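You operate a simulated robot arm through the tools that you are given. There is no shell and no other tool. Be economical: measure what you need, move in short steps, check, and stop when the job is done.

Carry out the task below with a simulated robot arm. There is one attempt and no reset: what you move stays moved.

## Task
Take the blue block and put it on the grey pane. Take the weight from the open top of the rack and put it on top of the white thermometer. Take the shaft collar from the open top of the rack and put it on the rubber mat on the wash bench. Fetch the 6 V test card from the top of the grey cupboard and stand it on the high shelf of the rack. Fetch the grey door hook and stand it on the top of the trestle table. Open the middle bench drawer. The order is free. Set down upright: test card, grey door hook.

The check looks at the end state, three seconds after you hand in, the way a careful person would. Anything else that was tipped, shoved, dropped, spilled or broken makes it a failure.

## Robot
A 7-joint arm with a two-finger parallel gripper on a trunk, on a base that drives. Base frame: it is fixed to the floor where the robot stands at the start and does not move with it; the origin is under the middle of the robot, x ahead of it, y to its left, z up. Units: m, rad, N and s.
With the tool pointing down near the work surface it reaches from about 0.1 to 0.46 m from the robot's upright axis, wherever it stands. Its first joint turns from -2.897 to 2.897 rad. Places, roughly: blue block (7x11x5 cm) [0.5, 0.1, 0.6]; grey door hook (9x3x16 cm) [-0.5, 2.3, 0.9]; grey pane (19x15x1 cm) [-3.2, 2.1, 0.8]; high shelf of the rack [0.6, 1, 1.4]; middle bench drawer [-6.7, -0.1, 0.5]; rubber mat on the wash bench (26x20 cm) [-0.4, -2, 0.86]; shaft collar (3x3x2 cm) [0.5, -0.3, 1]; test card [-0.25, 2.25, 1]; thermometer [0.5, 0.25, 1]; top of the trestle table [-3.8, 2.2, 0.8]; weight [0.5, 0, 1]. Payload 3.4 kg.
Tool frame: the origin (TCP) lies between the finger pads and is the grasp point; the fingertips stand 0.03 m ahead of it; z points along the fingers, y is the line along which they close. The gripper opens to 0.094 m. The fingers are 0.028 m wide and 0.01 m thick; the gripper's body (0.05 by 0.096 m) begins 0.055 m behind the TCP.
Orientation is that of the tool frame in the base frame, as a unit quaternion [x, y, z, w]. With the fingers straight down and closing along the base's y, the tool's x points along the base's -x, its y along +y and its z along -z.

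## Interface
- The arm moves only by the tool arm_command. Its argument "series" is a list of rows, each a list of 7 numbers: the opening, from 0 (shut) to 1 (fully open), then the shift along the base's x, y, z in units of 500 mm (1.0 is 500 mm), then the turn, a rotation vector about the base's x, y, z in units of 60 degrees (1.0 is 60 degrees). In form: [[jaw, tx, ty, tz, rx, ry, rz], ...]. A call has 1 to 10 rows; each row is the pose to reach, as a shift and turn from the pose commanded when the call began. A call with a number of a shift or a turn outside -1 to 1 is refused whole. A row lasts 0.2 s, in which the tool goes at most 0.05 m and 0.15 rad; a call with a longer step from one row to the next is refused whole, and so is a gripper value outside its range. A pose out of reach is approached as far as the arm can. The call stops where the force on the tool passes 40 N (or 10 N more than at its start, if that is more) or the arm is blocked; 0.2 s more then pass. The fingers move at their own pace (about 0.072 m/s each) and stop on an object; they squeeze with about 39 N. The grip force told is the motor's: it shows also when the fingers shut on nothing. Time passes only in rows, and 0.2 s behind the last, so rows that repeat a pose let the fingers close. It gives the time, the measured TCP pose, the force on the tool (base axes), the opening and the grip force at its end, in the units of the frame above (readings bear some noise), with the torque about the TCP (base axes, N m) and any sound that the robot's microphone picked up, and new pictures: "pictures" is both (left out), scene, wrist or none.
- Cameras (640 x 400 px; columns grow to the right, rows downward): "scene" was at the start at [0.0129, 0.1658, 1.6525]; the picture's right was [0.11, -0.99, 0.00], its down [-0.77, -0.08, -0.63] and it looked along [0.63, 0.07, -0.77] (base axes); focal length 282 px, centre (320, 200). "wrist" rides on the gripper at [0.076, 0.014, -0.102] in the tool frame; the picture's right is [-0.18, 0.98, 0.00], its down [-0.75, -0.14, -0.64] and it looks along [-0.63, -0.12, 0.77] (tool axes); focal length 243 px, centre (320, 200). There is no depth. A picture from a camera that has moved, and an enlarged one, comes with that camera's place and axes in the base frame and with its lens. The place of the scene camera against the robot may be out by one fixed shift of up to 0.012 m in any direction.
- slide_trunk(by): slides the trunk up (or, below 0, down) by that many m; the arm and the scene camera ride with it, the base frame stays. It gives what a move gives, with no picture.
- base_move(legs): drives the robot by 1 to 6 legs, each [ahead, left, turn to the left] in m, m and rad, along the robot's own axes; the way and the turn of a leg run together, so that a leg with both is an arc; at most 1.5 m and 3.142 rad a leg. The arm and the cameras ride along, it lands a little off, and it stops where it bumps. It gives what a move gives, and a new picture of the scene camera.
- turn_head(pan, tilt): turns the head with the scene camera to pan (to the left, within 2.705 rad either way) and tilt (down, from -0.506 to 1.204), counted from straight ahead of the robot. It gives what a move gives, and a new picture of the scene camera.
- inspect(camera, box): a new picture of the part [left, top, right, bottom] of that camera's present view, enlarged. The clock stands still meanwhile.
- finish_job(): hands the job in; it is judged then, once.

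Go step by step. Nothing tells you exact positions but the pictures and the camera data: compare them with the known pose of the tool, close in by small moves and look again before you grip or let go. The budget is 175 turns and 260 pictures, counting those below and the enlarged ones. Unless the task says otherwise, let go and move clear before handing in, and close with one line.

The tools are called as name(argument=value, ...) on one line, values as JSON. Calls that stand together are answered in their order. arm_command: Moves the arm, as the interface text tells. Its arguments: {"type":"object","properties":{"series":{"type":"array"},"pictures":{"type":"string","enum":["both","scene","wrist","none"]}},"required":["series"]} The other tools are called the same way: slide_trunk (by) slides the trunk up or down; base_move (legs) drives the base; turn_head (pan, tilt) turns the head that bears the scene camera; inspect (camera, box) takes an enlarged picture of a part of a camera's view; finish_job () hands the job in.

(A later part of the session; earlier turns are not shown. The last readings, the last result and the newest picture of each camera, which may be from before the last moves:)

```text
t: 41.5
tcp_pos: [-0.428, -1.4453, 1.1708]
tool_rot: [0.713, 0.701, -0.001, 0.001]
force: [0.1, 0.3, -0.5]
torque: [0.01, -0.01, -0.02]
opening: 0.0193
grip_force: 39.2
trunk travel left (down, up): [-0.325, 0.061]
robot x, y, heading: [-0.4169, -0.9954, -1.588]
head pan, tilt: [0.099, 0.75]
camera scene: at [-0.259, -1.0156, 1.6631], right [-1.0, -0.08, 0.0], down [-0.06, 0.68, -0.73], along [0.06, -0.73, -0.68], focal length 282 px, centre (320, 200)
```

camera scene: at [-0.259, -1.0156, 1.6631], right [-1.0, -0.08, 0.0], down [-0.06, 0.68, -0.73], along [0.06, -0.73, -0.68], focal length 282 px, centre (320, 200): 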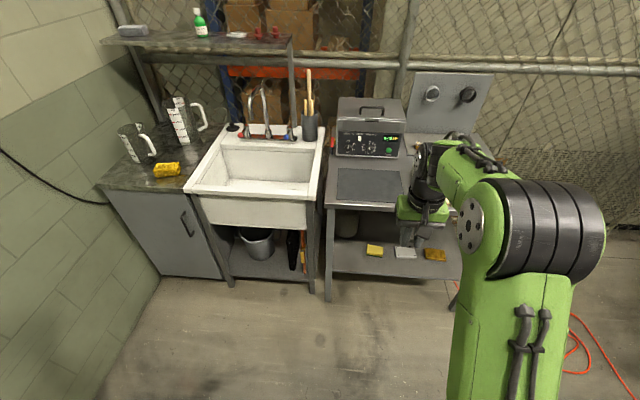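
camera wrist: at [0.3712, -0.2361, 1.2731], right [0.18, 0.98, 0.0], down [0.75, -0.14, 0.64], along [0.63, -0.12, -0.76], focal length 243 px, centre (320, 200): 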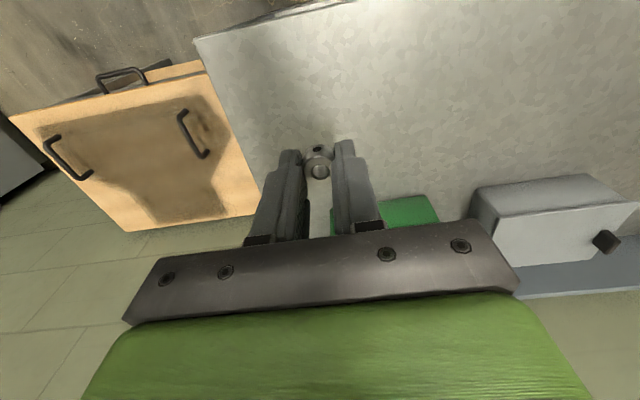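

The mat's centre is at about (−0.40, −1.98), table edge y≈−1.85. I drive 0.45 m ahead.

base_move(legs=[[0.45, 0, 0.015]])

turn_head(pan=0.1, tilt=1.0)

inspect(camera="wrist", box=[0, 0, 640, 400])

```text
t: 44.2
tcp_pos: [-0.4241, -1.8891, 1.1709]
tool_rot: [0.708, 0.707, -0.001, 0.001]
force: [0.2, 0.1, -0.5]
torque: [0.02, -0.01, -0.01]
opening: 0.0193
grip_force: 38.8
trunk travel left (down, up): [-0.325, 0.061]
robot x, y, heading: [-0.4176, -1.4398, -1.574]
head pan, tilt: [0.099, 0.75]
camera scene: at [-0.2623, -1.4589, 1.6631], right [-1.0, -0.1, 0.0], down [-0.07, 0.68, -0.73], along [0.07, -0.73, -0.68], focal length 282 px, centre (320, 200)
```

scene: 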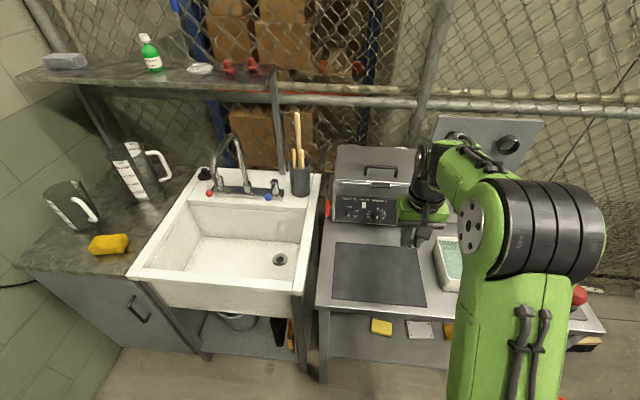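

```text
t: 44.9
tcp_pos: [-0.4241, -1.8887, 1.1714]
tool_rot: [0.707, 0.707, -0.001, 0.001]
force: [0.7, 0.6, -0.3]
torque: [0.0, 0.04, 0.03]
opening: 0.0193
grip_force: 38.8
trunk travel left (down, up): [-0.325, 0.061]
robot x, y, heading: [-0.4219, -1.4423, -1.568]
head pan, tilt: [0.099, 1.0]
camera scene: at [-0.2636, -1.4447, 1.644], right [-1.0, -0.1, 0.0], down [-0.08, 0.84, -0.54], along [0.05, -0.54, -0.84], focal length 282 px, centre (320, 200)
```

scene: 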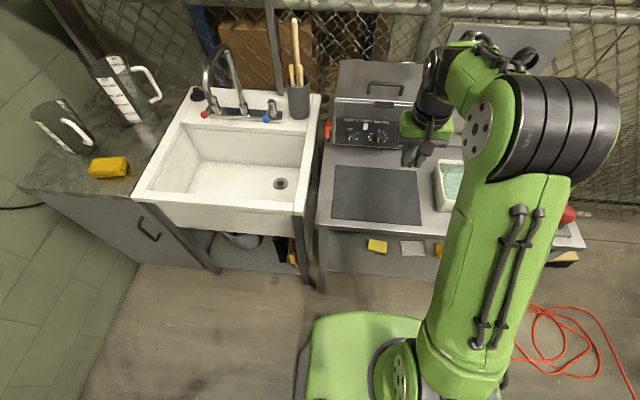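

```text
1.00 times, centred on (320, 200) of wrist (not enlarged: the box is as wide or as high as the picture)
camera zoom: at [-0.4089, -1.8122, 1.2725], right [0.98, -0.18, 0.0], down [-0.14, -0.75, 0.64], along [-0.12, -0.63, -0.77], focal length 243 px, centre (320, 200)
```

zoom: 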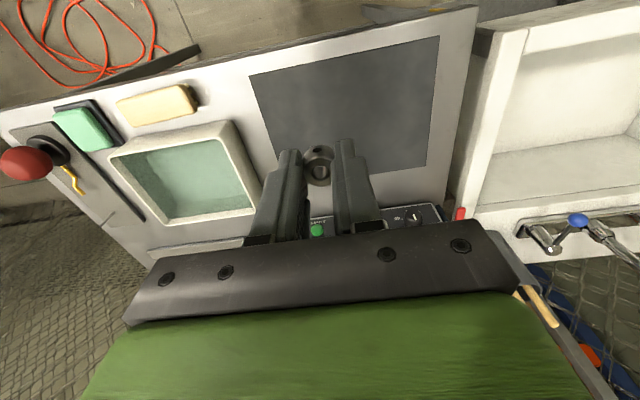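

I lower the collar toward the mat's centre (−0.395, −1.96), stopping above it for a check.

arm_command(series=[[0, 0.02, -0.05, -0.08, 0, 0, 0], [0, 0.04, -0.1, -0.16, 0, 0, 0], [0, 0.058, -0.145, -0.24, 0, 0, 0], [0, 0.058, -0.145, -0.33, 0, 0, 0], [0, 0.058, -0.145, -0.42, 0, 0, 0], [0, 0.058, -0.145, -0.48, 0, 0, 0]])

```text
t: 46.3
tcp_pos: [-0.3961, -1.9635, 0.9313]
tool_rot: [0.707, 0.707, -0.002, 0.001]
force: [-0.9, -0.7, -0.1]
torque: [0.03, 0.0, 0.02]
opening: 0.0196
grip_force: 38.5
trunk travel left (down, up): [-0.325, 0.061]
robot x, y, heading: [-0.4219, -1.4423, -1.571]
head pan, tilt: [0.099, 1.0]
camera scene: at [-0.2636, -1.4453, 1.644], right [-1.0, -0.1, 0.0], down [-0.08, 0.84, -0.54], along [0.05, -0.54, -0.84], focal length 282 px, centre (320, 200)
camera wrist: at [-0.3804, -1.8862, 1.0324], right [0.98, -0.18, 0.0], down [-0.14, -0.75, 0.64], along [-0.12, -0.63, -0.76], focal length 243 px, centre (320, 200)
```

scene: 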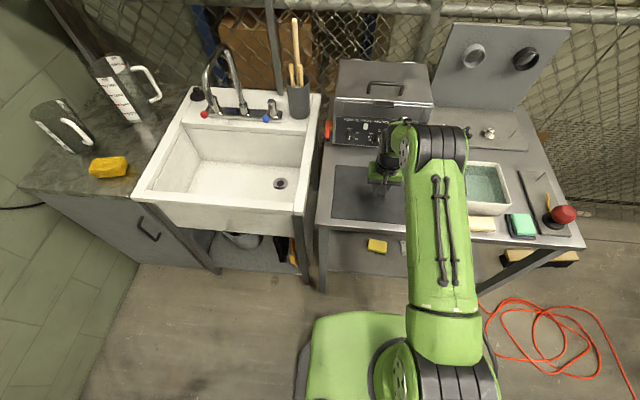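
wrist: 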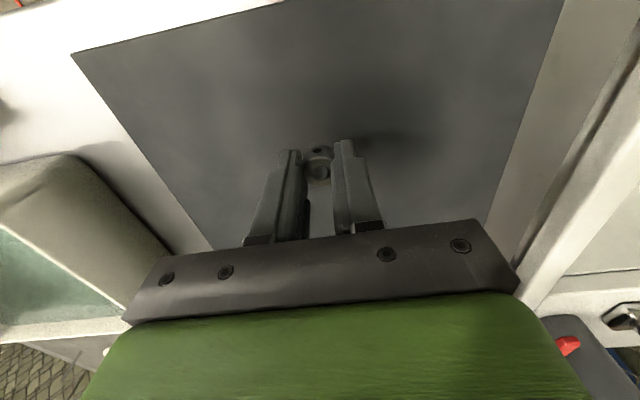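

Well over the mat. I lower slowly until contact.

arm_command(series=[[0, 0, 0.01, -0.04, 0, 0, 0], [0, 0, 0.01, -0.062, 0, 0, 0], [0, 0, 0.01, -0.068, 0, 0, 0], [0, 0, 0.01, -0.068, 0, 0, 0]], pictures="wrist")

```text
t: 47.3
tcp_pos: [-0.3956, -1.9579, 0.8969]
tool_rot: [0.707, 0.707, 0.0, 0.0]
force: [-0.1, 0.7, -0.6]
torque: [-0.03, -0.01, 0.0]
opening: 0.0195
grip_force: 39.1
trunk travel left (down, up): [-0.325, 0.061]
robot x, y, heading: [-0.4184, -1.438, -1.574]
head pan, tilt: [0.099, 1.0]
camera wrist: at [-0.3807, -1.8807, 0.9988], right [0.98, -0.18, 0.0], down [-0.14, -0.75, 0.64], along [-0.12, -0.63, -0.77], focal length 243 px, centre (320, 200)
```

wrist: 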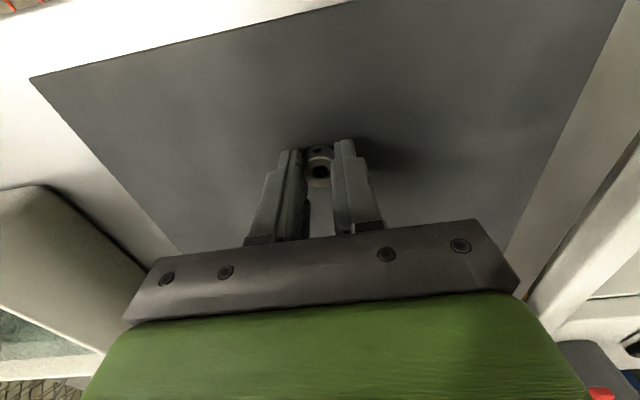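

arm_command(series=[[0, 0, 0, -0.004, 0, 0, 0], [0, 0, 0, -0.008, 0, 0, 0], [0, 0, 0, -0.008, 0, 0, 0]], pictures="none")

```text
t: 48.1
tcp_pos: [-0.3959, -1.9568, 0.895]
tool_rot: [0.707, 0.707, -0.003, 0.003]
force: [0.6, -1.0, 24.7]
torque: [0.04, 0.01, 0.01]
opening: 0.0197
grip_force: 39.4
trunk travel left (down, up): [-0.325, 0.061]
robot x, y, heading: [-0.4202, -1.4407, -1.575]
head pan, tilt: [0.099, 1.0]
```

The collar is pressing on the mat (25 N). I ease up a hair, open and lift away.

arm_command(series=[[0, 0, 0, 0.003, 0, 0, 0], [0.3, 0, 0, 0.003, 0, 0, 0], [0.6, 0, 0, 0.003, 0, 0, 0], [0.6, 0, 0, 0.003, 0, 0, 0], [0.6, 0, 0, 0.09, 0, 0, 0], [0.6, 0, 0, 0.18, 0, 0, 0], [0.6, 0, 0.05, 0.26, 0, 0, 0], [0.6, 0, 0.12, 0.32, 0, 0, 0], [0.6, 0, 0.2, 0.36, 0, 0, 0], [0.6, 0, 0.28, 0.4, 0, 0, 0]], pictures="wrist")

```text
t: 50.3
tcp_pos: [-0.3974, -1.816, 1.0934]
tool_rot: [0.707, 0.707, -0.001, 0.002]
force: [-0.1, 0.6, 0.9]
torque: [-0.03, -0.02, 0.01]
opening: 0.0562
grip_force: 0.1
trunk travel left (down, up): [-0.325, 0.061]
robot x, y, heading: [-0.4183, -1.4445, -1.572]
head pan, tilt: [0.099, 1.0]
camera wrist: at [-0.3809, -1.739, 1.1954], right [0.98, -0.18, 0.0], down [-0.14, -0.75, 0.65], along [-0.12, -0.63, -0.76], focal length 243 px, centre (320, 200)
```

wrist: 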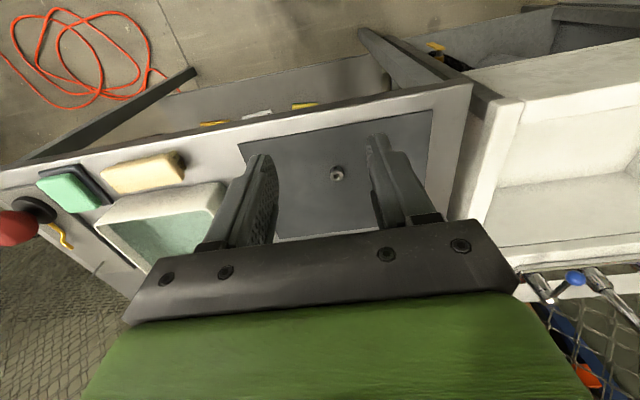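

Collar is on the mat. Next the test card: I back off, turn round, and drive toward the grey cupboard.

base_move(legs=[[-0.6, 0, 0], [0, 0, 3.14], [1.4, 0, 0]])

turn_head(pan=0.0, tilt=0.6)

```text
t: 67.7
tcp_pos: [-0.4579, 0.939, 1.0936]
tool_rot: [0.71, -0.705, -0.001, -0.001]
force: [0.7, 0.4, 1.2]
torque: [0.01, 0.0, 0.03]
opening: 0.0565
grip_force: 0.2
trunk travel left (down, up): [-0.325, 0.061]
robot x, y, heading: [-0.4349, 0.5563, 1.583]
head pan, tilt: [0.099, 1.0]
camera scene: at [-0.5947, 0.576, 1.644], right [0.99, 0.11, 0.0], down [0.09, -0.84, -0.54], along [-0.06, 0.54, -0.84], focal length 282 px, centre (320, 200)
```

scene: 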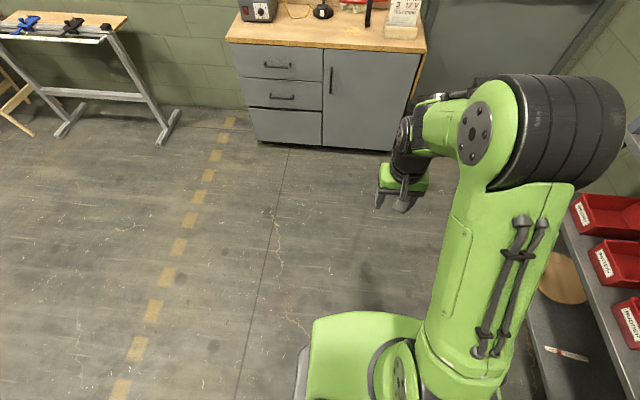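

```text
t: 68.6
tcp_pos: [-0.4574, 0.9399, 1.093]
tool_rot: [0.71, -0.704, -0.001, -0.001]
force: [0.3, 0.3, 0.1]
torque: [-0.02, -0.03, 0.02]
opening: 0.0563
grip_force: 0.1
trunk travel left (down, up): [-0.325, 0.061]
robot x, y, heading: [-0.434, 0.5593, 1.576]
head pan, tilt: [0.0, 0.6]
camera scene: at [-0.5879, 0.5948, 1.6759], right [1.0, 0.01, 0.0], down [0.0, -0.57, -0.82], along [-0.01, 0.82, -0.57], focal length 282 px, centre (320, 200)
```

scene: 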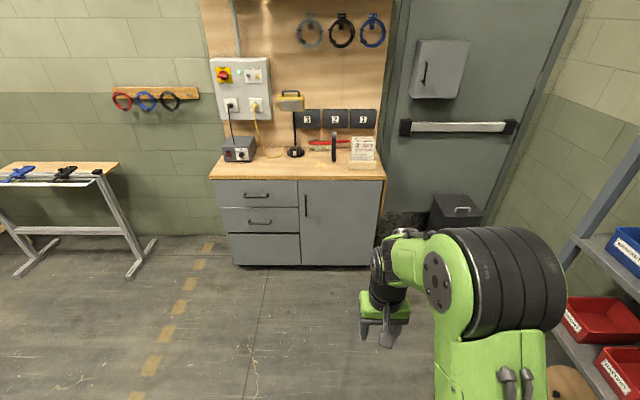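

I see the cards on the cupboard's right and hook-like items; enlarging.

inspect(camera="scene", box=[205, 80, 405, 205])

inspect(camera="scene", box=[300, 110, 396, 170])

```text
3.20 times, centred on (305, 142) of scene
camera zoom: at [-0.5879, 0.5948, 1.6759], right [1.0, 0.01, 0.0], down [0.0, -0.57, -0.82], along [-0.01, 0.82, -0.57], focal length 902 px, centre (368, 384)
```

zoom: 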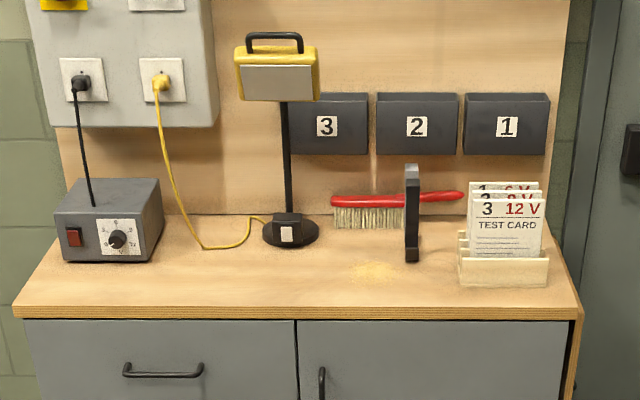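

```text
6.67 times, centred on (348, 140) of scene
camera zoom: at [-0.5879, 0.5948, 1.6759], right [1.0, 0.01, 0.0], down [0.0, -0.57, -0.82], along [-0.01, 0.82, -0.57], focal length 1879 px, centre (133, 600)
```

zoom: 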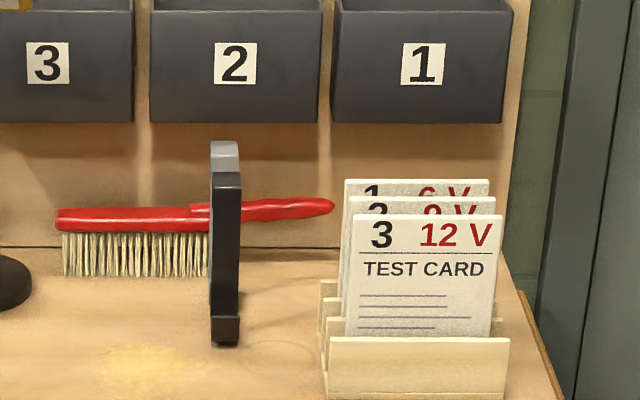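

The 6 V card is the rear one (1) in a slotted holder; the hook is the dark plate standing left of it. I drive closer to measure.

base_move(legs=[[0.9, -0.1, 0]])

arm_command(series=[[1, 0, -0.05, 0.08, 0, 0, 0], [1, 0.05, -0.07, 0.16, 0, 0, 0], [1, 0.1, -0.07, 0.25, 0, 0, 0], [1, 0.15, -0.07, 0.33, 0, 0, 0]])

```text
t: 73.3
tcp_pos: [-0.3682, 1.8444, 1.0926]
tool_rot: [0.711, -0.703, -0.001, -0.001]
force: [-0.8, -0.6, -0.1]
torque: [-0.01, 0.05, 0.0]
opening: 0.0563
grip_force: 0.0
trunk travel left (down, up): [-0.325, 0.061]
robot x, y, heading: [-0.3426, 1.4656, 1.586]
head pan, tilt: [0.0, 0.6]
camera scene: at [-0.4963, 1.5006, 1.676], right [1.0, 0.01, 0.0], down [0.01, -0.57, -0.82], along [-0.01, 0.82, -0.57], focal length 282 px, centre (320, 200)
```

scene: 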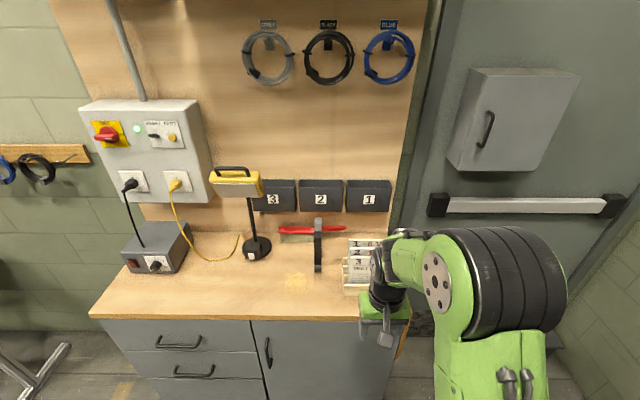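

```text
refused: row 3 steps farther than a row can; nothing moved
```

arm_command(series=[[1, 0, -0.05, 0.06, 0, 0, 0], [1, 0.0, -0.07, 0.14, 0, 0, 0], [1, 0.03, -0.07, 0.22, 0, 0, 0], [1, 0.06, -0.07, 0.3, 0, 0, 0], [1, 0.06, -0.07, 0.38, 0, 0, 0]])

turn_head(pan=-0.2, tilt=0.75)

inspect(camera="scene", box=[200, 120, 400, 245])

```text
t: 74.5
tcp_pos: [-0.3385, 1.8104, 1.28]
tool_rot: [0.711, -0.704, 0.0, -0.001]
force: [0.4, 0.3, 0.1]
torque: [0.01, 0.0, -0.02]
opening: 0.0939
grip_force: 0.0
trunk travel left (down, up): [-0.325, 0.061]
robot x, y, heading: [-0.3378, 1.4677, 1.582]
head pan, tilt: [0.0, 0.6]
camera scene: at [-0.4966, 1.5001, 1.676], right [1.0, 0.01, 0.0], down [0.01, -0.56, -0.83], along [-0.01, 0.83, -0.56], focal length 282 px, centre (320, 200)
camera wrist: at [-0.3512, 1.7346, 1.3826], right [-0.98, 0.17, 0.0], down [0.13, 0.75, 0.64], along [0.11, 0.63, -0.77], focal length 243 px, centre (320, 200)
```

scene: 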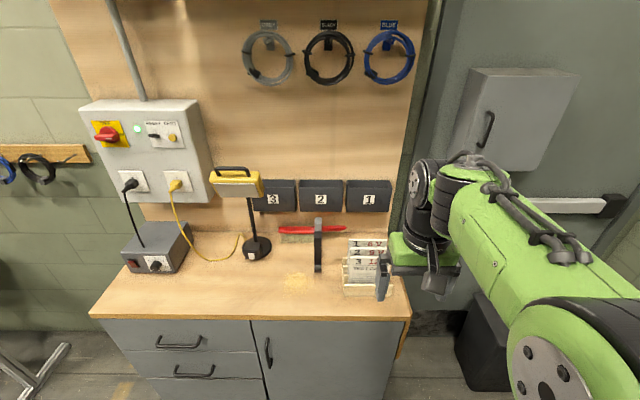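
wrist: 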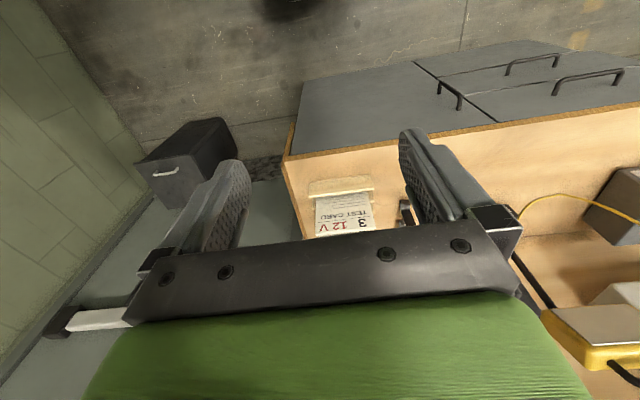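

```text
t: 75.3
tcp_pos: [-0.338, 1.8115, 1.2802]
tool_rot: [0.711, -0.703, -0.001, 0.0]
force: [-0.1, 0.7, -0.5]
torque: [0.02, 0.0, 0.01]
opening: 0.0943
grip_force: 0.1
trunk travel left (down, up): [-0.325, 0.061]
robot x, y, heading: [-0.3403, 1.4663, 1.583]
head pan, tilt: [-0.201, 0.75]
camera scene: at [-0.4798, 1.4932, 1.6631], right [0.98, -0.19, 0.0], down [-0.13, -0.67, -0.73], along [0.14, 0.72, -0.68], focal length 282 px, centre (320, 200)
```

scene: 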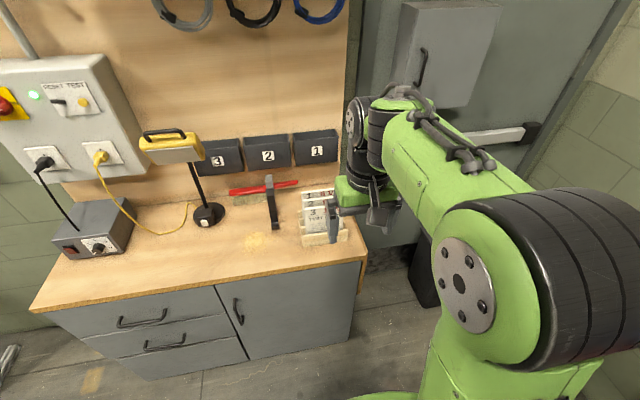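

```text
3.20 times, centred on (300, 182) of scene
camera zoom: at [-0.4798, 1.4932, 1.6631], right [0.98, -0.19, 0.0], down [-0.13, -0.67, -0.73], along [0.14, 0.72, -0.68], focal length 902 px, centre (384, 256)
```

zoom: 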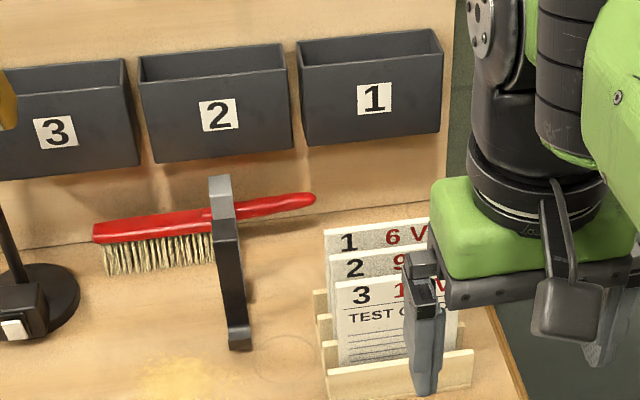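

Stereo gives: cupboard top z≈0.83, front edge y≈2.05; cards ~13 cm wide, tops at z≈1.01, spaced ~38 mm, the 6 V card at about (−0.346, 2.22). I turn the gripper 90° to close across the card's thickness and drive a bit nearer.

arm_command(series=[[1, 0, 0, 0, 0, 0, 0.13], [1, 0, 0, 0, 0, 0, 0.26], [1, 0, 0, 0, 0, 0, 0.39], [1, 0, 0, 0, 0, 0, 0.52], [1, 0, 0, 0, 0, 0, 0.65], [1, 0, 0, 0, 0, 0, 0.75]], pictures="none")

arm_command(series=[[1, 0, 0, 0, 0, 0, 0.13], [1, 0, 0, 0, 0, 0, 0.26], [1, 0, 0, 0, 0, 0, 0.39], [1, 0, 0, 0, 0, 0, 0.52], [1, 0, 0, 0, 0, 0, 0.65], [1, 0, 0, 0, 0, 0, 0.74]], pictures="none")

base_move(legs=[[0.2, 0, 0]])

inspect(camera="wrist", box=[0, 0, 640, 400])

```text
t: 76.7
tcp_pos: [-0.3383, 1.8094, 1.2825]
tool_rot: [0.926, -0.377, -0.001, 0.0]
force: [0.3, 0.2, 0.5]
torque: [-0.03, -0.01, 0.03]
opening: 0.0943
grip_force: 0.1
trunk travel left (down, up): [-0.325, 0.061]
robot x, y, heading: [-0.338, 1.4648, 1.584]
head pan, tilt: [-0.201, 0.75]
```

```text
t: 78.1
tcp_pos: [-0.3379, 1.8102, 1.2836]
tool_rot: [1.0, 0.001, -0.001, 0.0]
force: [-0.3, 1.0, -0.4]
torque: [-0.01, 0.01, -0.02]
opening: 0.0941
grip_force: 0.0
trunk travel left (down, up): [-0.325, 0.061]
robot x, y, heading: [-0.3422, 1.4678, 1.587]
head pan, tilt: [-0.201, 0.75]
```

```text
t: 79.7
tcp_pos: [-0.338, 2.0125, 1.2831]
tool_rot: [1.0, -0.002, 0.0, 0.0]
force: [0.5, -0.1, -0.6]
torque: [-0.04, 0.0, 0.0]
opening: 0.094
grip_force: 0.1
trunk travel left (down, up): [-0.325, 0.061]
robot x, y, heading: [-0.3427, 1.6703, 1.581]
head pan, tilt: [-0.201, 0.75]
camera scene: at [-0.4816, 1.6958, 1.6631], right [0.98, -0.19, 0.0], down [-0.13, -0.67, -0.73], along [0.14, 0.72, -0.68], focal length 282 px, centre (320, 200)
```

scene: 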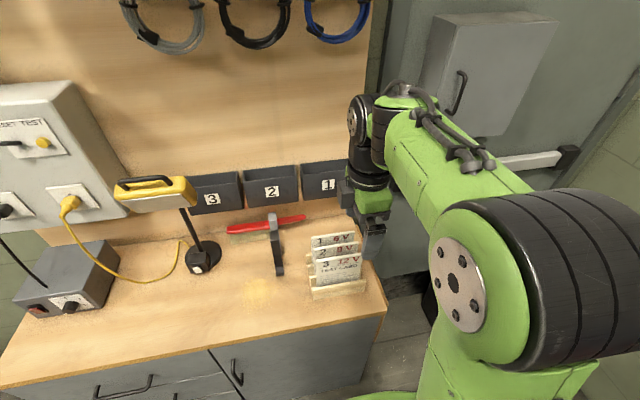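

```text
1.00 times, centred on (320, 200) of wrist (not enlarged: the box is as wide or as high as the picture)
camera zoom: at [-0.261, 1.9984, 1.3848], right [-0.19, -0.98, 0.0], down [-0.75, 0.14, 0.64], along [-0.63, 0.12, -0.77], focal length 243 px, centre (320, 200)
```

zoom: 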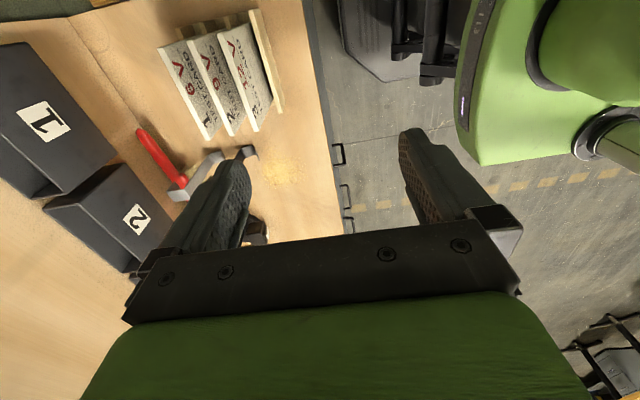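

Very clear view: card 1 spans x −0.40…−0.27 at y≈2.215. I move above it with a 44 mm opening.

arm_command(series=[[0.47, 0, 0.08, 0, 0, 0, 0], [0.47, 0, 0.16, -0.02, 0, 0, 0], [0.47, 0, 0.24, -0.05, 0, 0, 0], [0.47, 0, 0.32, -0.1, 0, 0, 0], [0.47, 0, 0.38, -0.16, 0, 0, 0], [0.47, 0, 0.405, -0.24, 0, 0, 0], [0.47, 0, 0.405, -0.28, 0, 0, 0]])

inspect(camera="wrist", box=[200, 40, 440, 190])

```text
t: 81.3
tcp_pos: [-0.3383, 2.2151, 1.1414]
tool_rot: [1.0, -0.001, -0.002, 0.0]
force: [-0.4, -0.7, 0.6]
torque: [0.0, -0.04, 0.03]
opening: 0.044
grip_force: 0.0
trunk travel left (down, up): [-0.325, 0.061]
robot x, y, heading: [-0.3419, 1.6657, 1.576]
head pan, tilt: [-0.201, 0.75]
camera scene: at [-0.4816, 1.6946, 1.6631], right [0.98, -0.19, 0.0], down [-0.13, -0.67, -0.73], along [0.14, 0.72, -0.68], focal length 282 px, centre (320, 200)
camera wrist: at [-0.261, 2.2017, 1.2435], right [-0.19, -0.98, 0.0], down [-0.75, 0.14, 0.64], along [-0.63, 0.12, -0.77], focal length 243 px, centre (320, 200)
```

scene: 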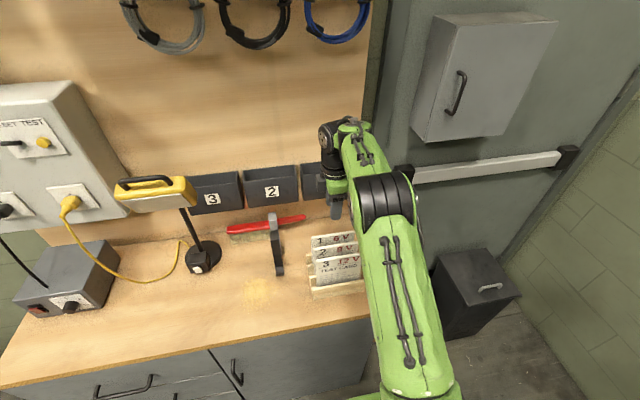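
wrist: 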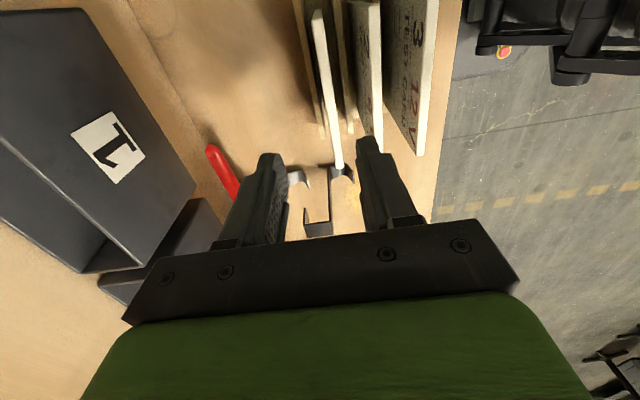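

```text
2.67 times, centred on (320, 115) of wrist
camera zoom: at [-0.261, 2.2017, 1.2435], right [-0.19, -0.98, 0.0], down [-0.75, 0.14, 0.64], along [-0.63, 0.12, -0.77], focal length 647 px, centre (320, 427)
```

zoom: 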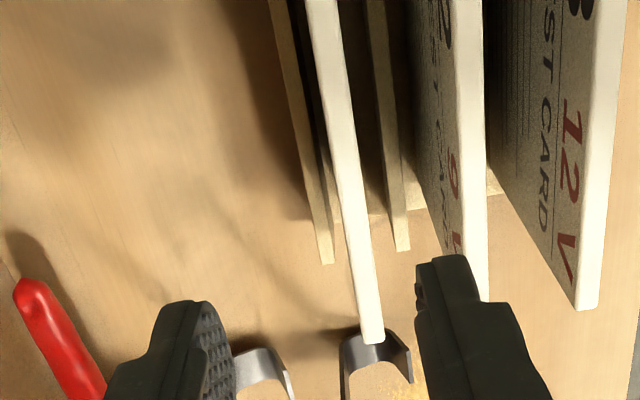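

Card 1's plane is at y≈2.207, top z≈1.02; card 2 at 2.165. I shift −8 mm, narrow slightly and descend half-way to check.

arm_command(series=[[0.43, 0, -0.016, 0, 0, 0, 0], [0.43, 0, -0.016, -0.08, 0, 0, 0], [0.43, 0, -0.016, -0.15, 0, 0, 0], [0.43, 0, -0.016, -0.15, 0, 0, 0]], pictures="none")

inspect(camera="wrist", box=[200, 40, 440, 190])

```text
t: 82.3
tcp_pos: [-0.3384, 2.2064, 1.0685]
tool_rot: [1.0, -0.002, 0.0, 0.0]
force: [-0.3, -0.1, 0.6]
torque: [0.02, 0.04, -0.01]
opening: 0.0403
grip_force: 0.1
trunk travel left (down, up): [-0.325, 0.061]
robot x, y, heading: [-0.3428, 1.6729, 1.579]
head pan, tilt: [-0.201, 0.75]
```

```text
2.67 times, centred on (320, 115) of wrist
camera zoom: at [-0.26, 2.1918, 1.1699], right [-0.19, -0.98, 0.0], down [-0.75, 0.14, 0.64], along [-0.63, 0.12, -0.77], focal length 647 px, centre (320, 427)
```

zoom: 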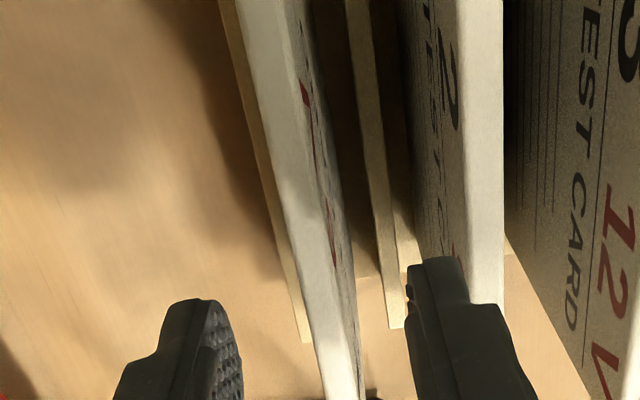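

Good clearances on both sides (card is ~8 mm thick). Descend to z≈0.99 and grip.

arm_command(series=[[0.43, 0, 0.004, -0.07, 0, 0, 0], [0.43, 0, 0.004, -0.147, 0, 0, 0], [0.3, 0, 0.004, -0.147, 0, 0, 0], [0, 0, 0.004, -0.147, 0, 0, 0], [0, 0, 0.004, -0.147, 0, 0, 0], [0, 0, 0.004, -0.147, 0, 0, 0]])

```text
t: 83.7
tcp_pos: [-0.3389, 2.2083, 0.9933]
tool_rot: [1.0, -0.001, -0.001, 0.0]
force: [0.3, -0.8, 1.0]
torque: [0.0, -0.02, -0.01]
opening: 0.0127
grip_force: 38.8
trunk travel left (down, up): [-0.325, 0.061]
robot x, y, heading: [-0.3443, 1.6681, 1.577]
head pan, tilt: [-0.201, 0.75]
camera scene: at [-0.4816, 1.6948, 1.6631], right [0.98, -0.19, 0.0], down [-0.13, -0.67, -0.73], along [0.14, 0.72, -0.68], focal length 282 px, centre (320, 200)
camera wrist: at [-0.2609, 2.1944, 1.0953], right [-0.19, -0.98, 0.0], down [-0.75, 0.14, 0.64], along [-0.63, 0.12, -0.77], focal length 243 px, centre (320, 200)
```

scene: 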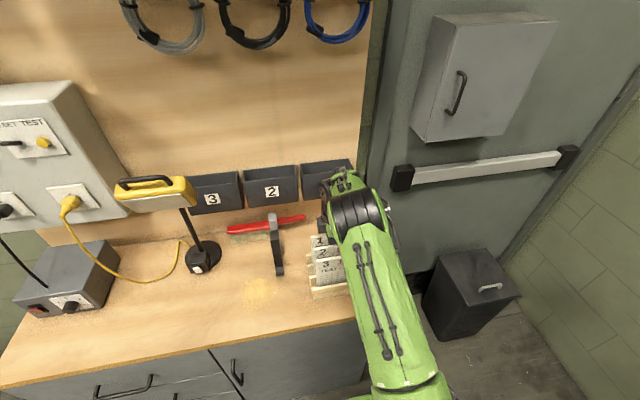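
wrist: 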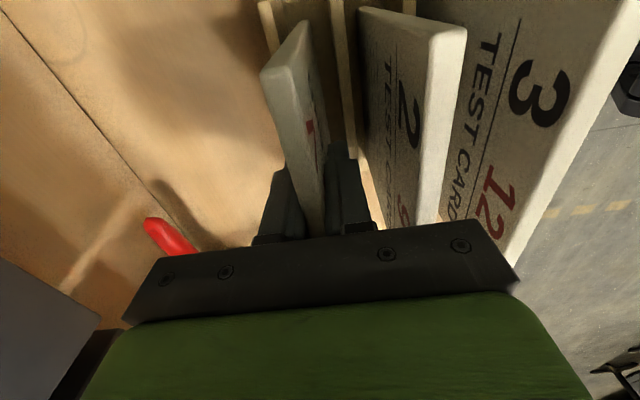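

The card (12.7 mm thick) is gripped. Lift straight up out of the slot, then retract.

arm_command(series=[[0, 0, 0, 0.06, 0, 0, 0], [0, 0, 0, 0.14, 0, 0, 0], [0, 0, 0, 0.23, 0, 0, 0], [0, 0, 0, 0.32, 0, 0, 0], [0, 0, -0.02, 0.41, 0, 0, 0], [0, 0, -0.08, 0.48, 0, 0, 0], [0, 0, -0.15, 0.54, 0, 0, 0], [0, 0, -0.24, 0.56, 0, 0, 0], [0, 0, -0.33, 0.58, 0, 0, 0]])

```text
t: 85.7
tcp_pos: [-0.3417, 2.0426, 1.2849]
tool_rot: [1.0, -0.001, -0.002, -0.001]
force: [-0.8, -0.4, -0.9]
torque: [0.02, 0.02, 0.02]
opening: 0.0126
grip_force: 38.9
trunk travel left (down, up): [-0.325, 0.061]
robot x, y, heading: [-0.3454, 1.6657, 1.58]
head pan, tilt: [-0.201, 0.75]
camera scene: at [-0.482, 1.6914, 1.6631], right [0.98, -0.19, 0.0], down [-0.13, -0.67, -0.73], along [0.14, 0.72, -0.68], focal length 282 px, centre (320, 200)
camera wrist: at [-0.2645, 2.0276, 1.3863], right [-0.19, -0.98, 0.0], down [-0.75, 0.14, 0.64], along [-0.63, 0.12, -0.76], focal length 243 px, centre (320, 200)
```

scene: 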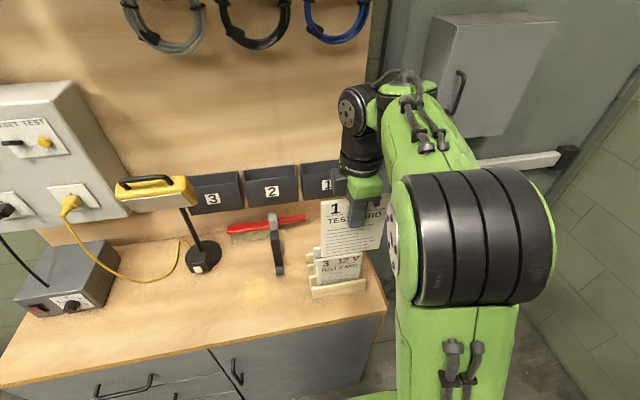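
wrist: 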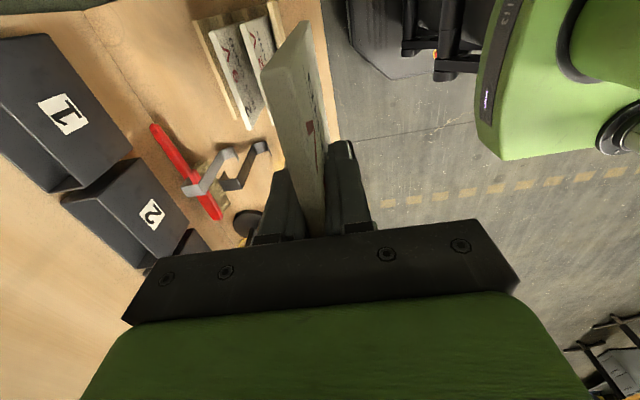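

The card is out. I back off, turn right to face the rack, and raise the trunk and arm for the high shelf.

base_move(legs=[[-0.6, 0, 0], [0, 0, -1.58]])

slide_trunk(by=0.06)

arm_command(series=[[0, 0, 0, 0.09, 0, 0, 0], [0, 0, 0, 0.18, 0, 0, 0], [0, 0, 0, 0.27, 0, 0, 0], [0, 0, 0, 0.36, 0, 0, 0], [0, 0, 0, 0.45, 0, 0, 0]], pictures="none")

turn_head(pan=0.0, tilt=0.4)

```text
t: 93.0
tcp_pos: [0.0428, 1.0501, 1.2816]
tool_rot: [-0.697, 0.718, 0.002, 0.001]
force: [0.0, -0.4, -0.8]
torque: [-0.03, -0.03, -0.02]
opening: 0.0122
grip_force: 39.7
trunk travel left (down, up): [-0.325, 0.061]
robot x, y, heading: [-0.3347, 1.0664, -0.02]
head pan, tilt: [-0.201, 0.75]
camera scene: at [-0.3119, 1.2027, 1.6631], right [-0.22, -0.98, 0.0], down [-0.67, 0.15, -0.73], along [0.71, -0.16, -0.68], focal length 282 px, centre (320, 200)
```

scene: 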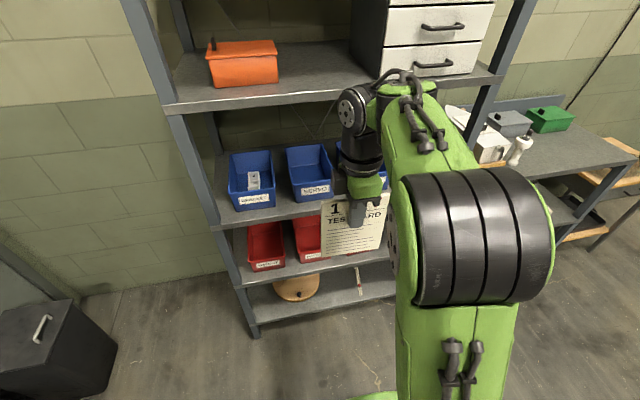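

```text
t: 94.0
tcp_pos: [0.0435, 1.051, 1.3438]
tool_rot: [-0.696, 0.718, 0.002, 0.0]
force: [-0.2, -0.5, -0.8]
torque: [-0.03, -0.01, -0.01]
opening: 0.0123
grip_force: 39.2
trunk travel left (down, up): [-0.385, 0.001]
robot x, y, heading: [-0.331, 1.0648, -0.021]
head pan, tilt: [-0.201, 0.75]
```

```text
t: 95.2
tcp_pos: [0.0406, 1.0489, 1.4899]
tool_rot: [-0.696, 0.718, 0.001, 0.001]
force: [0.3, -0.2, -1.0]
torque: [-0.01, 0.02, 0.0]
opening: 0.0127
grip_force: 38.8
out of reach, approached as far as the arm can: row 4, 5
trunk travel left (down, up): [-0.385, 0.001]
robot x, y, heading: [-0.3315, 1.0622, -0.025]
head pan, tilt: [-0.201, 0.75]
```

```text
t: 96.0
tcp_pos: [0.0399, 1.0486, 1.4895]
tool_rot: [-0.696, 0.718, 0.001, 0.001]
force: [0.0, 0.4, -0.4]
torque: [-0.01, -0.01, 0.0]
opening: 0.0123
grip_force: 39.2
trunk travel left (down, up): [-0.385, 0.001]
robot x, y, heading: [-0.3303, 1.0611, -0.023]
head pan, tilt: [0.0, 0.4]
camera scene: at [-0.3002, 1.2189, 1.7537], right [-0.02, -1.0, 0.0], down [-0.39, 0.01, -0.92], along [0.92, -0.02, -0.39], focal length 282 px, centre (320, 200)
```

scene: 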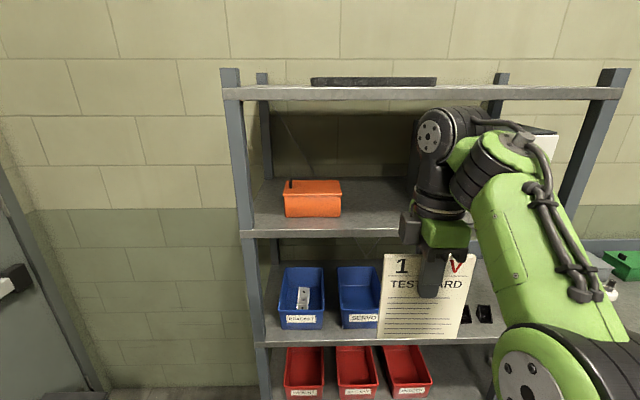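

The high shelf (z≈1.36) has another board above it at ≈1.71, so a top-down placement won't fit: I must regrip the card horizontally. I'll set it down briefly on the free rack top; first turn the tool a further 90° (camera will then be on top when horizontal).

arm_command(series=[[0, 0, 0, -0.05, 0, 0, 0.13], [0, 0, 0, -0.1, 0, 0, 0.26], [0, 0, 0, -0.15, 0, 0, 0.39], [0, 0, 0, -0.2, 0, 0, 0.52], [0, 0, 0, -0.25, 0, 0, 0.65], [0, 0, 0, -0.3, 0, 0, 0.75]], pictures="none")

arm_command(series=[[0, 0, 0, 0, 0, 0, 0.13], [0, 0, 0, 0, 0, 0, 0.26], [0, 0, 0, 0, 0, 0, 0.39], [0, 0, 0, 0, 0, 0, 0.52], [0, 0, 0, 0, 0, 0, 0.65], [0, 0, 0, 0, 0, 0, 0.75]], pictures="none")

base_move(legs=[[0, -1.14, 0.02], [0.31, 0, 0]])

turn_head(pan=-0.1, tilt=0.85)

```text
t: 97.5
tcp_pos: [0.0423, 1.052, 1.3401]
tool_rot: [0.919, -0.395, -0.001, -0.002]
force: [0.0, 0.2, -0.8]
torque: [0.01, 0.02, -0.02]
opening: 0.0123
grip_force: 38.9
trunk travel left (down, up): [-0.385, 0.001]
robot x, y, heading: [-0.3321, 1.0677, -0.02]
head pan, tilt: [0.0, 0.4]
```

```text
t: 98.8
tcp_pos: [0.0424, 1.0506, 1.3412]
tool_rot: [1.0, -0.014, -0.002, 0.001]
force: [0.1, 0.4, -0.9]
torque: [0.0, 0.02, 0.04]
opening: 0.0126
grip_force: 39.1
trunk travel left (down, up): [-0.385, 0.001]
robot x, y, heading: [-0.3349, 1.0626, -0.021]
head pan, tilt: [0.0, 0.4]
```

```text
t: 106.3
tcp_pos: [0.3371, -0.0836, 1.3418]
tool_rot: [1.0, -0.01, -0.002, 0.0]
force: [0.8, 0.0, -0.9]
torque: [-0.02, 0.01, 0.02]
opening: 0.0123
grip_force: 39.2
trunk travel left (down, up): [-0.385, 0.001]
robot x, y, heading: [-0.0385, -0.0756, -0.012]
head pan, tilt: [0.0, 0.4]
camera scene: at [-0.0066, 0.0798, 1.7537], right [-0.01, -1.0, 0.0], down [-0.39, 0.0, -0.92], along [0.92, -0.01, -0.39], focal length 282 px, centre (320, 200)
```

scene: 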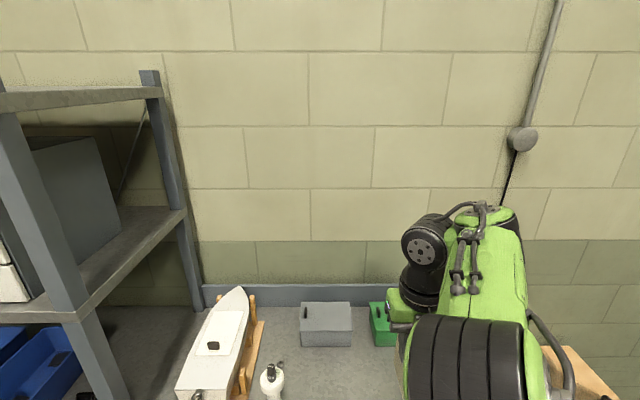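

```text
t: 107.2
tcp_pos: [0.3367, -0.0824, 1.3413]
tool_rot: [1.0, -0.009, 0.0, 0.0]
force: [-0.2, 0.2, -0.5]
torque: [0.02, -0.03, -0.02]
opening: 0.0125
grip_force: 39.1
trunk travel left (down, up): [-0.385, 0.001]
robot x, y, heading: [-0.0371, -0.077, -0.011]
head pan, tilt: [-0.099, 0.85]
camera scene: at [-0.0223, 0.0723, 1.7147], right [-0.11, -0.99, 0.0], down [-0.75, 0.08, -0.66], along [0.66, -0.07, -0.75], focal length 282 px, centre (320, 200)
```

scene: 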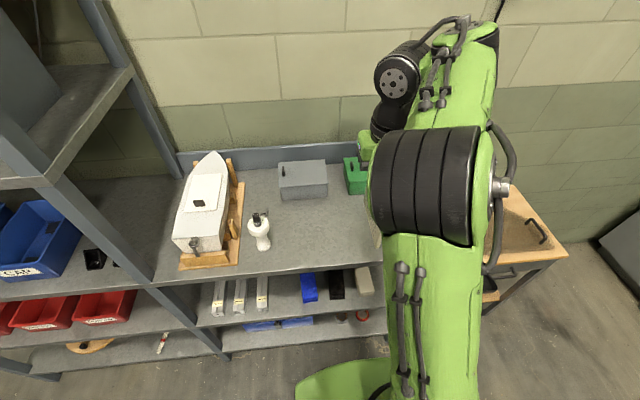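

I lower the card toward the free rack top at (0.50, −0.08).

arm_command(series=[[0, 0.06, 0, -0.06, 0, 0, 0], [0, 0.12, 0, -0.12, 0, 0, 0], [0, 0.18, 0, -0.18, 0, 0, 0], [0, 0.24, 0, -0.24, 0, 0, 0], [0, 0.3, 0, -0.3, 0, 0, 0], [0, 0.33, 0, -0.37, 0, 0, 0], [0, 0.33, 0, -0.42, 0, 0, 0], [0, 0.33, 0, -0.46, 0, 0, 0]])

inspect(camera="scene", box=[320, 140, 440, 280])

```text
t: 109.0
tcp_pos: [0.5033, -0.0853, 1.1107]
tool_rot: [1.0, -0.009, -0.002, 0.0]
force: [-0.3, 1.6, -1.1]
torque: [-0.02, -0.01, -0.02]
opening: 0.0123
grip_force: 38.9
trunk travel left (down, up): [-0.385, 0.001]
robot x, y, heading: [-0.0368, -0.0756, -0.007]
head pan, tilt: [-0.099, 0.85]
camera scene: at [-0.0209, 0.0722, 1.7146], right [-0.11, -0.99, 0.0], down [-0.75, 0.08, -0.66], along [0.66, -0.07, -0.75], focal length 282 px, centre (320, 200)
camera wrist: at [0.5808, -0.1008, 1.2119], right [-0.2, -0.98, 0.0], down [-0.75, 0.16, 0.64], along [-0.63, 0.13, -0.76], focal length 243 px, centre (320, 200)
```

scene: 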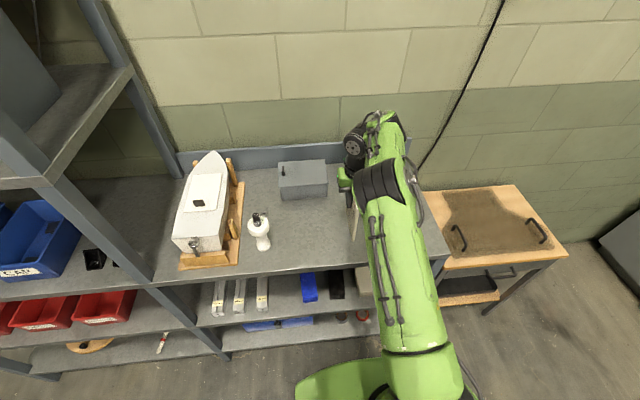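
wrist: 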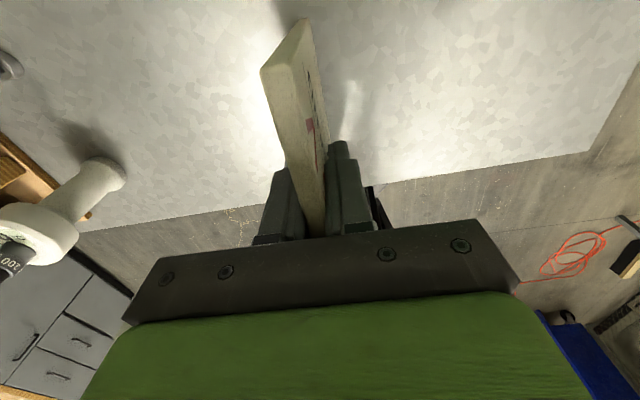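

```text
2.86 times, centred on (380, 210) of scene
camera zoom: at [-0.0209, 0.0722, 1.7146], right [-0.11, -0.99, 0.0], down [-0.75, 0.08, -0.66], along [0.66, -0.07, -0.75], focal length 805 px, centre (149, 171)
```

zoom: 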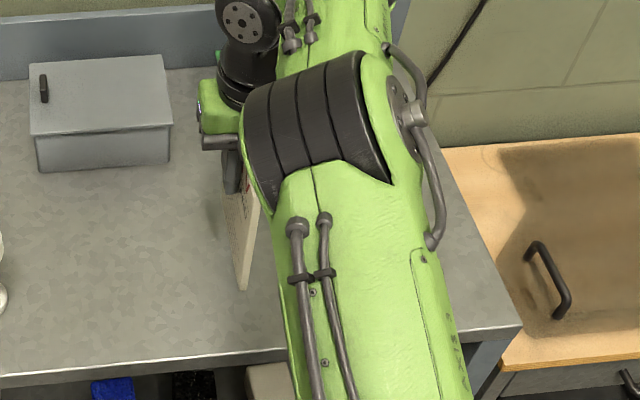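

Card bottom is ~3 cm above the surface. I lower in small steps until contact stops it.

arm_command(series=[[0, 0, 0, -0.03, 0, 0, 0], [0, 0, 0, -0.038, 0, 0, 0], [0, 0, 0, -0.043, 0, 0, 0], [0, 0, 0, -0.048, 0, 0, 0]], pictures="none")

inspect(camera="scene", box=[340, 190, 400, 260])

```text
t: 110.0
tcp_pos: [0.5027, -0.0846, 1.088]
tool_rot: [1.0, -0.009, -0.002, 0.0]
force: [-0.3, 0.4, -0.4]
torque: [-0.01, -0.04, 0.03]
opening: 0.0127
grip_force: 38.9
trunk travel left (down, up): [-0.385, 0.001]
robot x, y, heading: [-0.0372, -0.0784, -0.01]
head pan, tilt: [-0.099, 0.85]
```

```text
5.71 times, centred on (370, 225) of scene
camera zoom: at [-0.0216, 0.0722, 1.7146], right [-0.11, -0.99, 0.0], down [-0.75, 0.08, -0.66], along [0.66, -0.07, -0.75], focal length 1610 px, centre (34, 57)
```

zoom: 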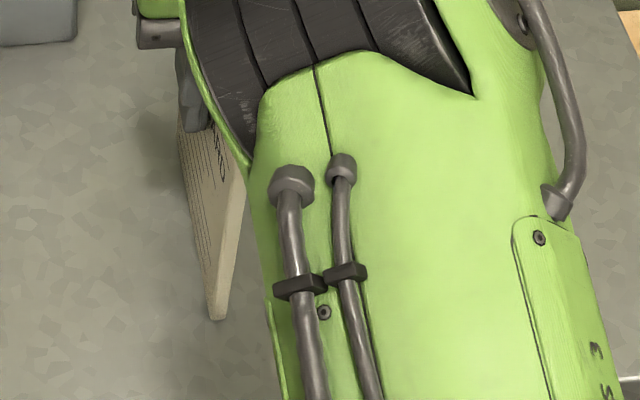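

arm_command(series=[[0, 0, 0, -0.005, 0, 0, 0], [0, 0, 0, -0.01, 0, 0, 0], [0, 0, 0, -0.014, 0, 0, 0], [0, 0, 0, -0.018, 0, 0, 0], [0, 0, 0, -0.022, 0, 0, 0], [0, 0, 0, -0.026, 0, 0, 0], [0, 0, 0, -0.03, 0, 0, 0]], pictures="none")

```text
t: 111.6
tcp_pos: [0.501, -0.0857, 1.0748]
tool_rot: [1.0, -0.01, 0.001, 0.0]
force: [3.9, -1.0, 29.5]
torque: [-0.1, 0.16, 0.06]
opening: 0.0124
grip_force: 38.8
trunk travel left (down, up): [-0.385, 0.001]
robot x, y, heading: [-0.0369, -0.0778, -0.007]
head pan, tilt: [-0.099, 0.85]
```

Contact. Ease, open, and rise clear of the standing card.

arm_command(series=[[0, 0, 0, 0.004, 0, 0, 0], [0.15, 0, 0, 0.004, 0, 0, 0], [0.4, 0, 0, 0.004, 0, 0, 0], [0.6, 0, 0, 0.004, 0, 0, 0], [0.6, 0, 0, 0.06, 0, 0, 0], [0.6, 0, 0, 0.14, 0, 0, 0], [0.6, 0, 0, 0.22, 0, 0, 0], [0.6, -0.08, 0, 0.24, 0, 0, 0], [0.6, -0.17, 0, 0.24, 0, 0, 0], [0.6, -0.26, 0, 0.24, 0, 0, 0]])

```text
t: 113.8
tcp_pos: [0.3686, -0.0852, 1.1924]
tool_rot: [1.0, -0.009, 0.002, 0.0]
force: [-0.4, -0.7, 0.3]
torque: [0.02, -0.02, -0.01]
opening: 0.0566
grip_force: 0.0
trunk travel left (down, up): [-0.385, 0.001]
robot x, y, heading: [-0.0382, -0.075, -0.008]
head pan, tilt: [-0.099, 0.85]
camera scene: at [-0.0246, 0.0723, 1.7146], right [-0.11, -0.99, 0.0], down [-0.75, 0.08, -0.66], along [0.66, -0.07, -0.75], focal length 282 px, centre (320, 200)
camera wrist: at [0.4456, -0.1001, 1.2945], right [-0.2, -0.98, 0.0], down [-0.75, 0.15, 0.64], along [-0.63, 0.13, -0.77], focal length 243 px, centre (320, 200)
```

scene: 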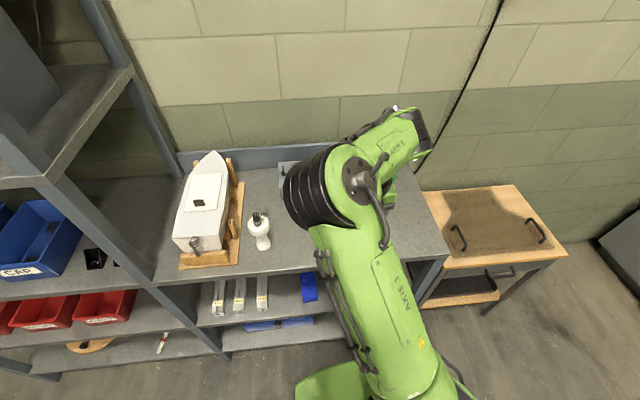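
wrist: 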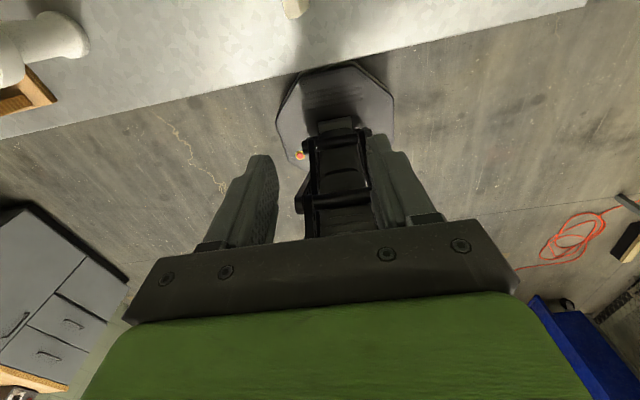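

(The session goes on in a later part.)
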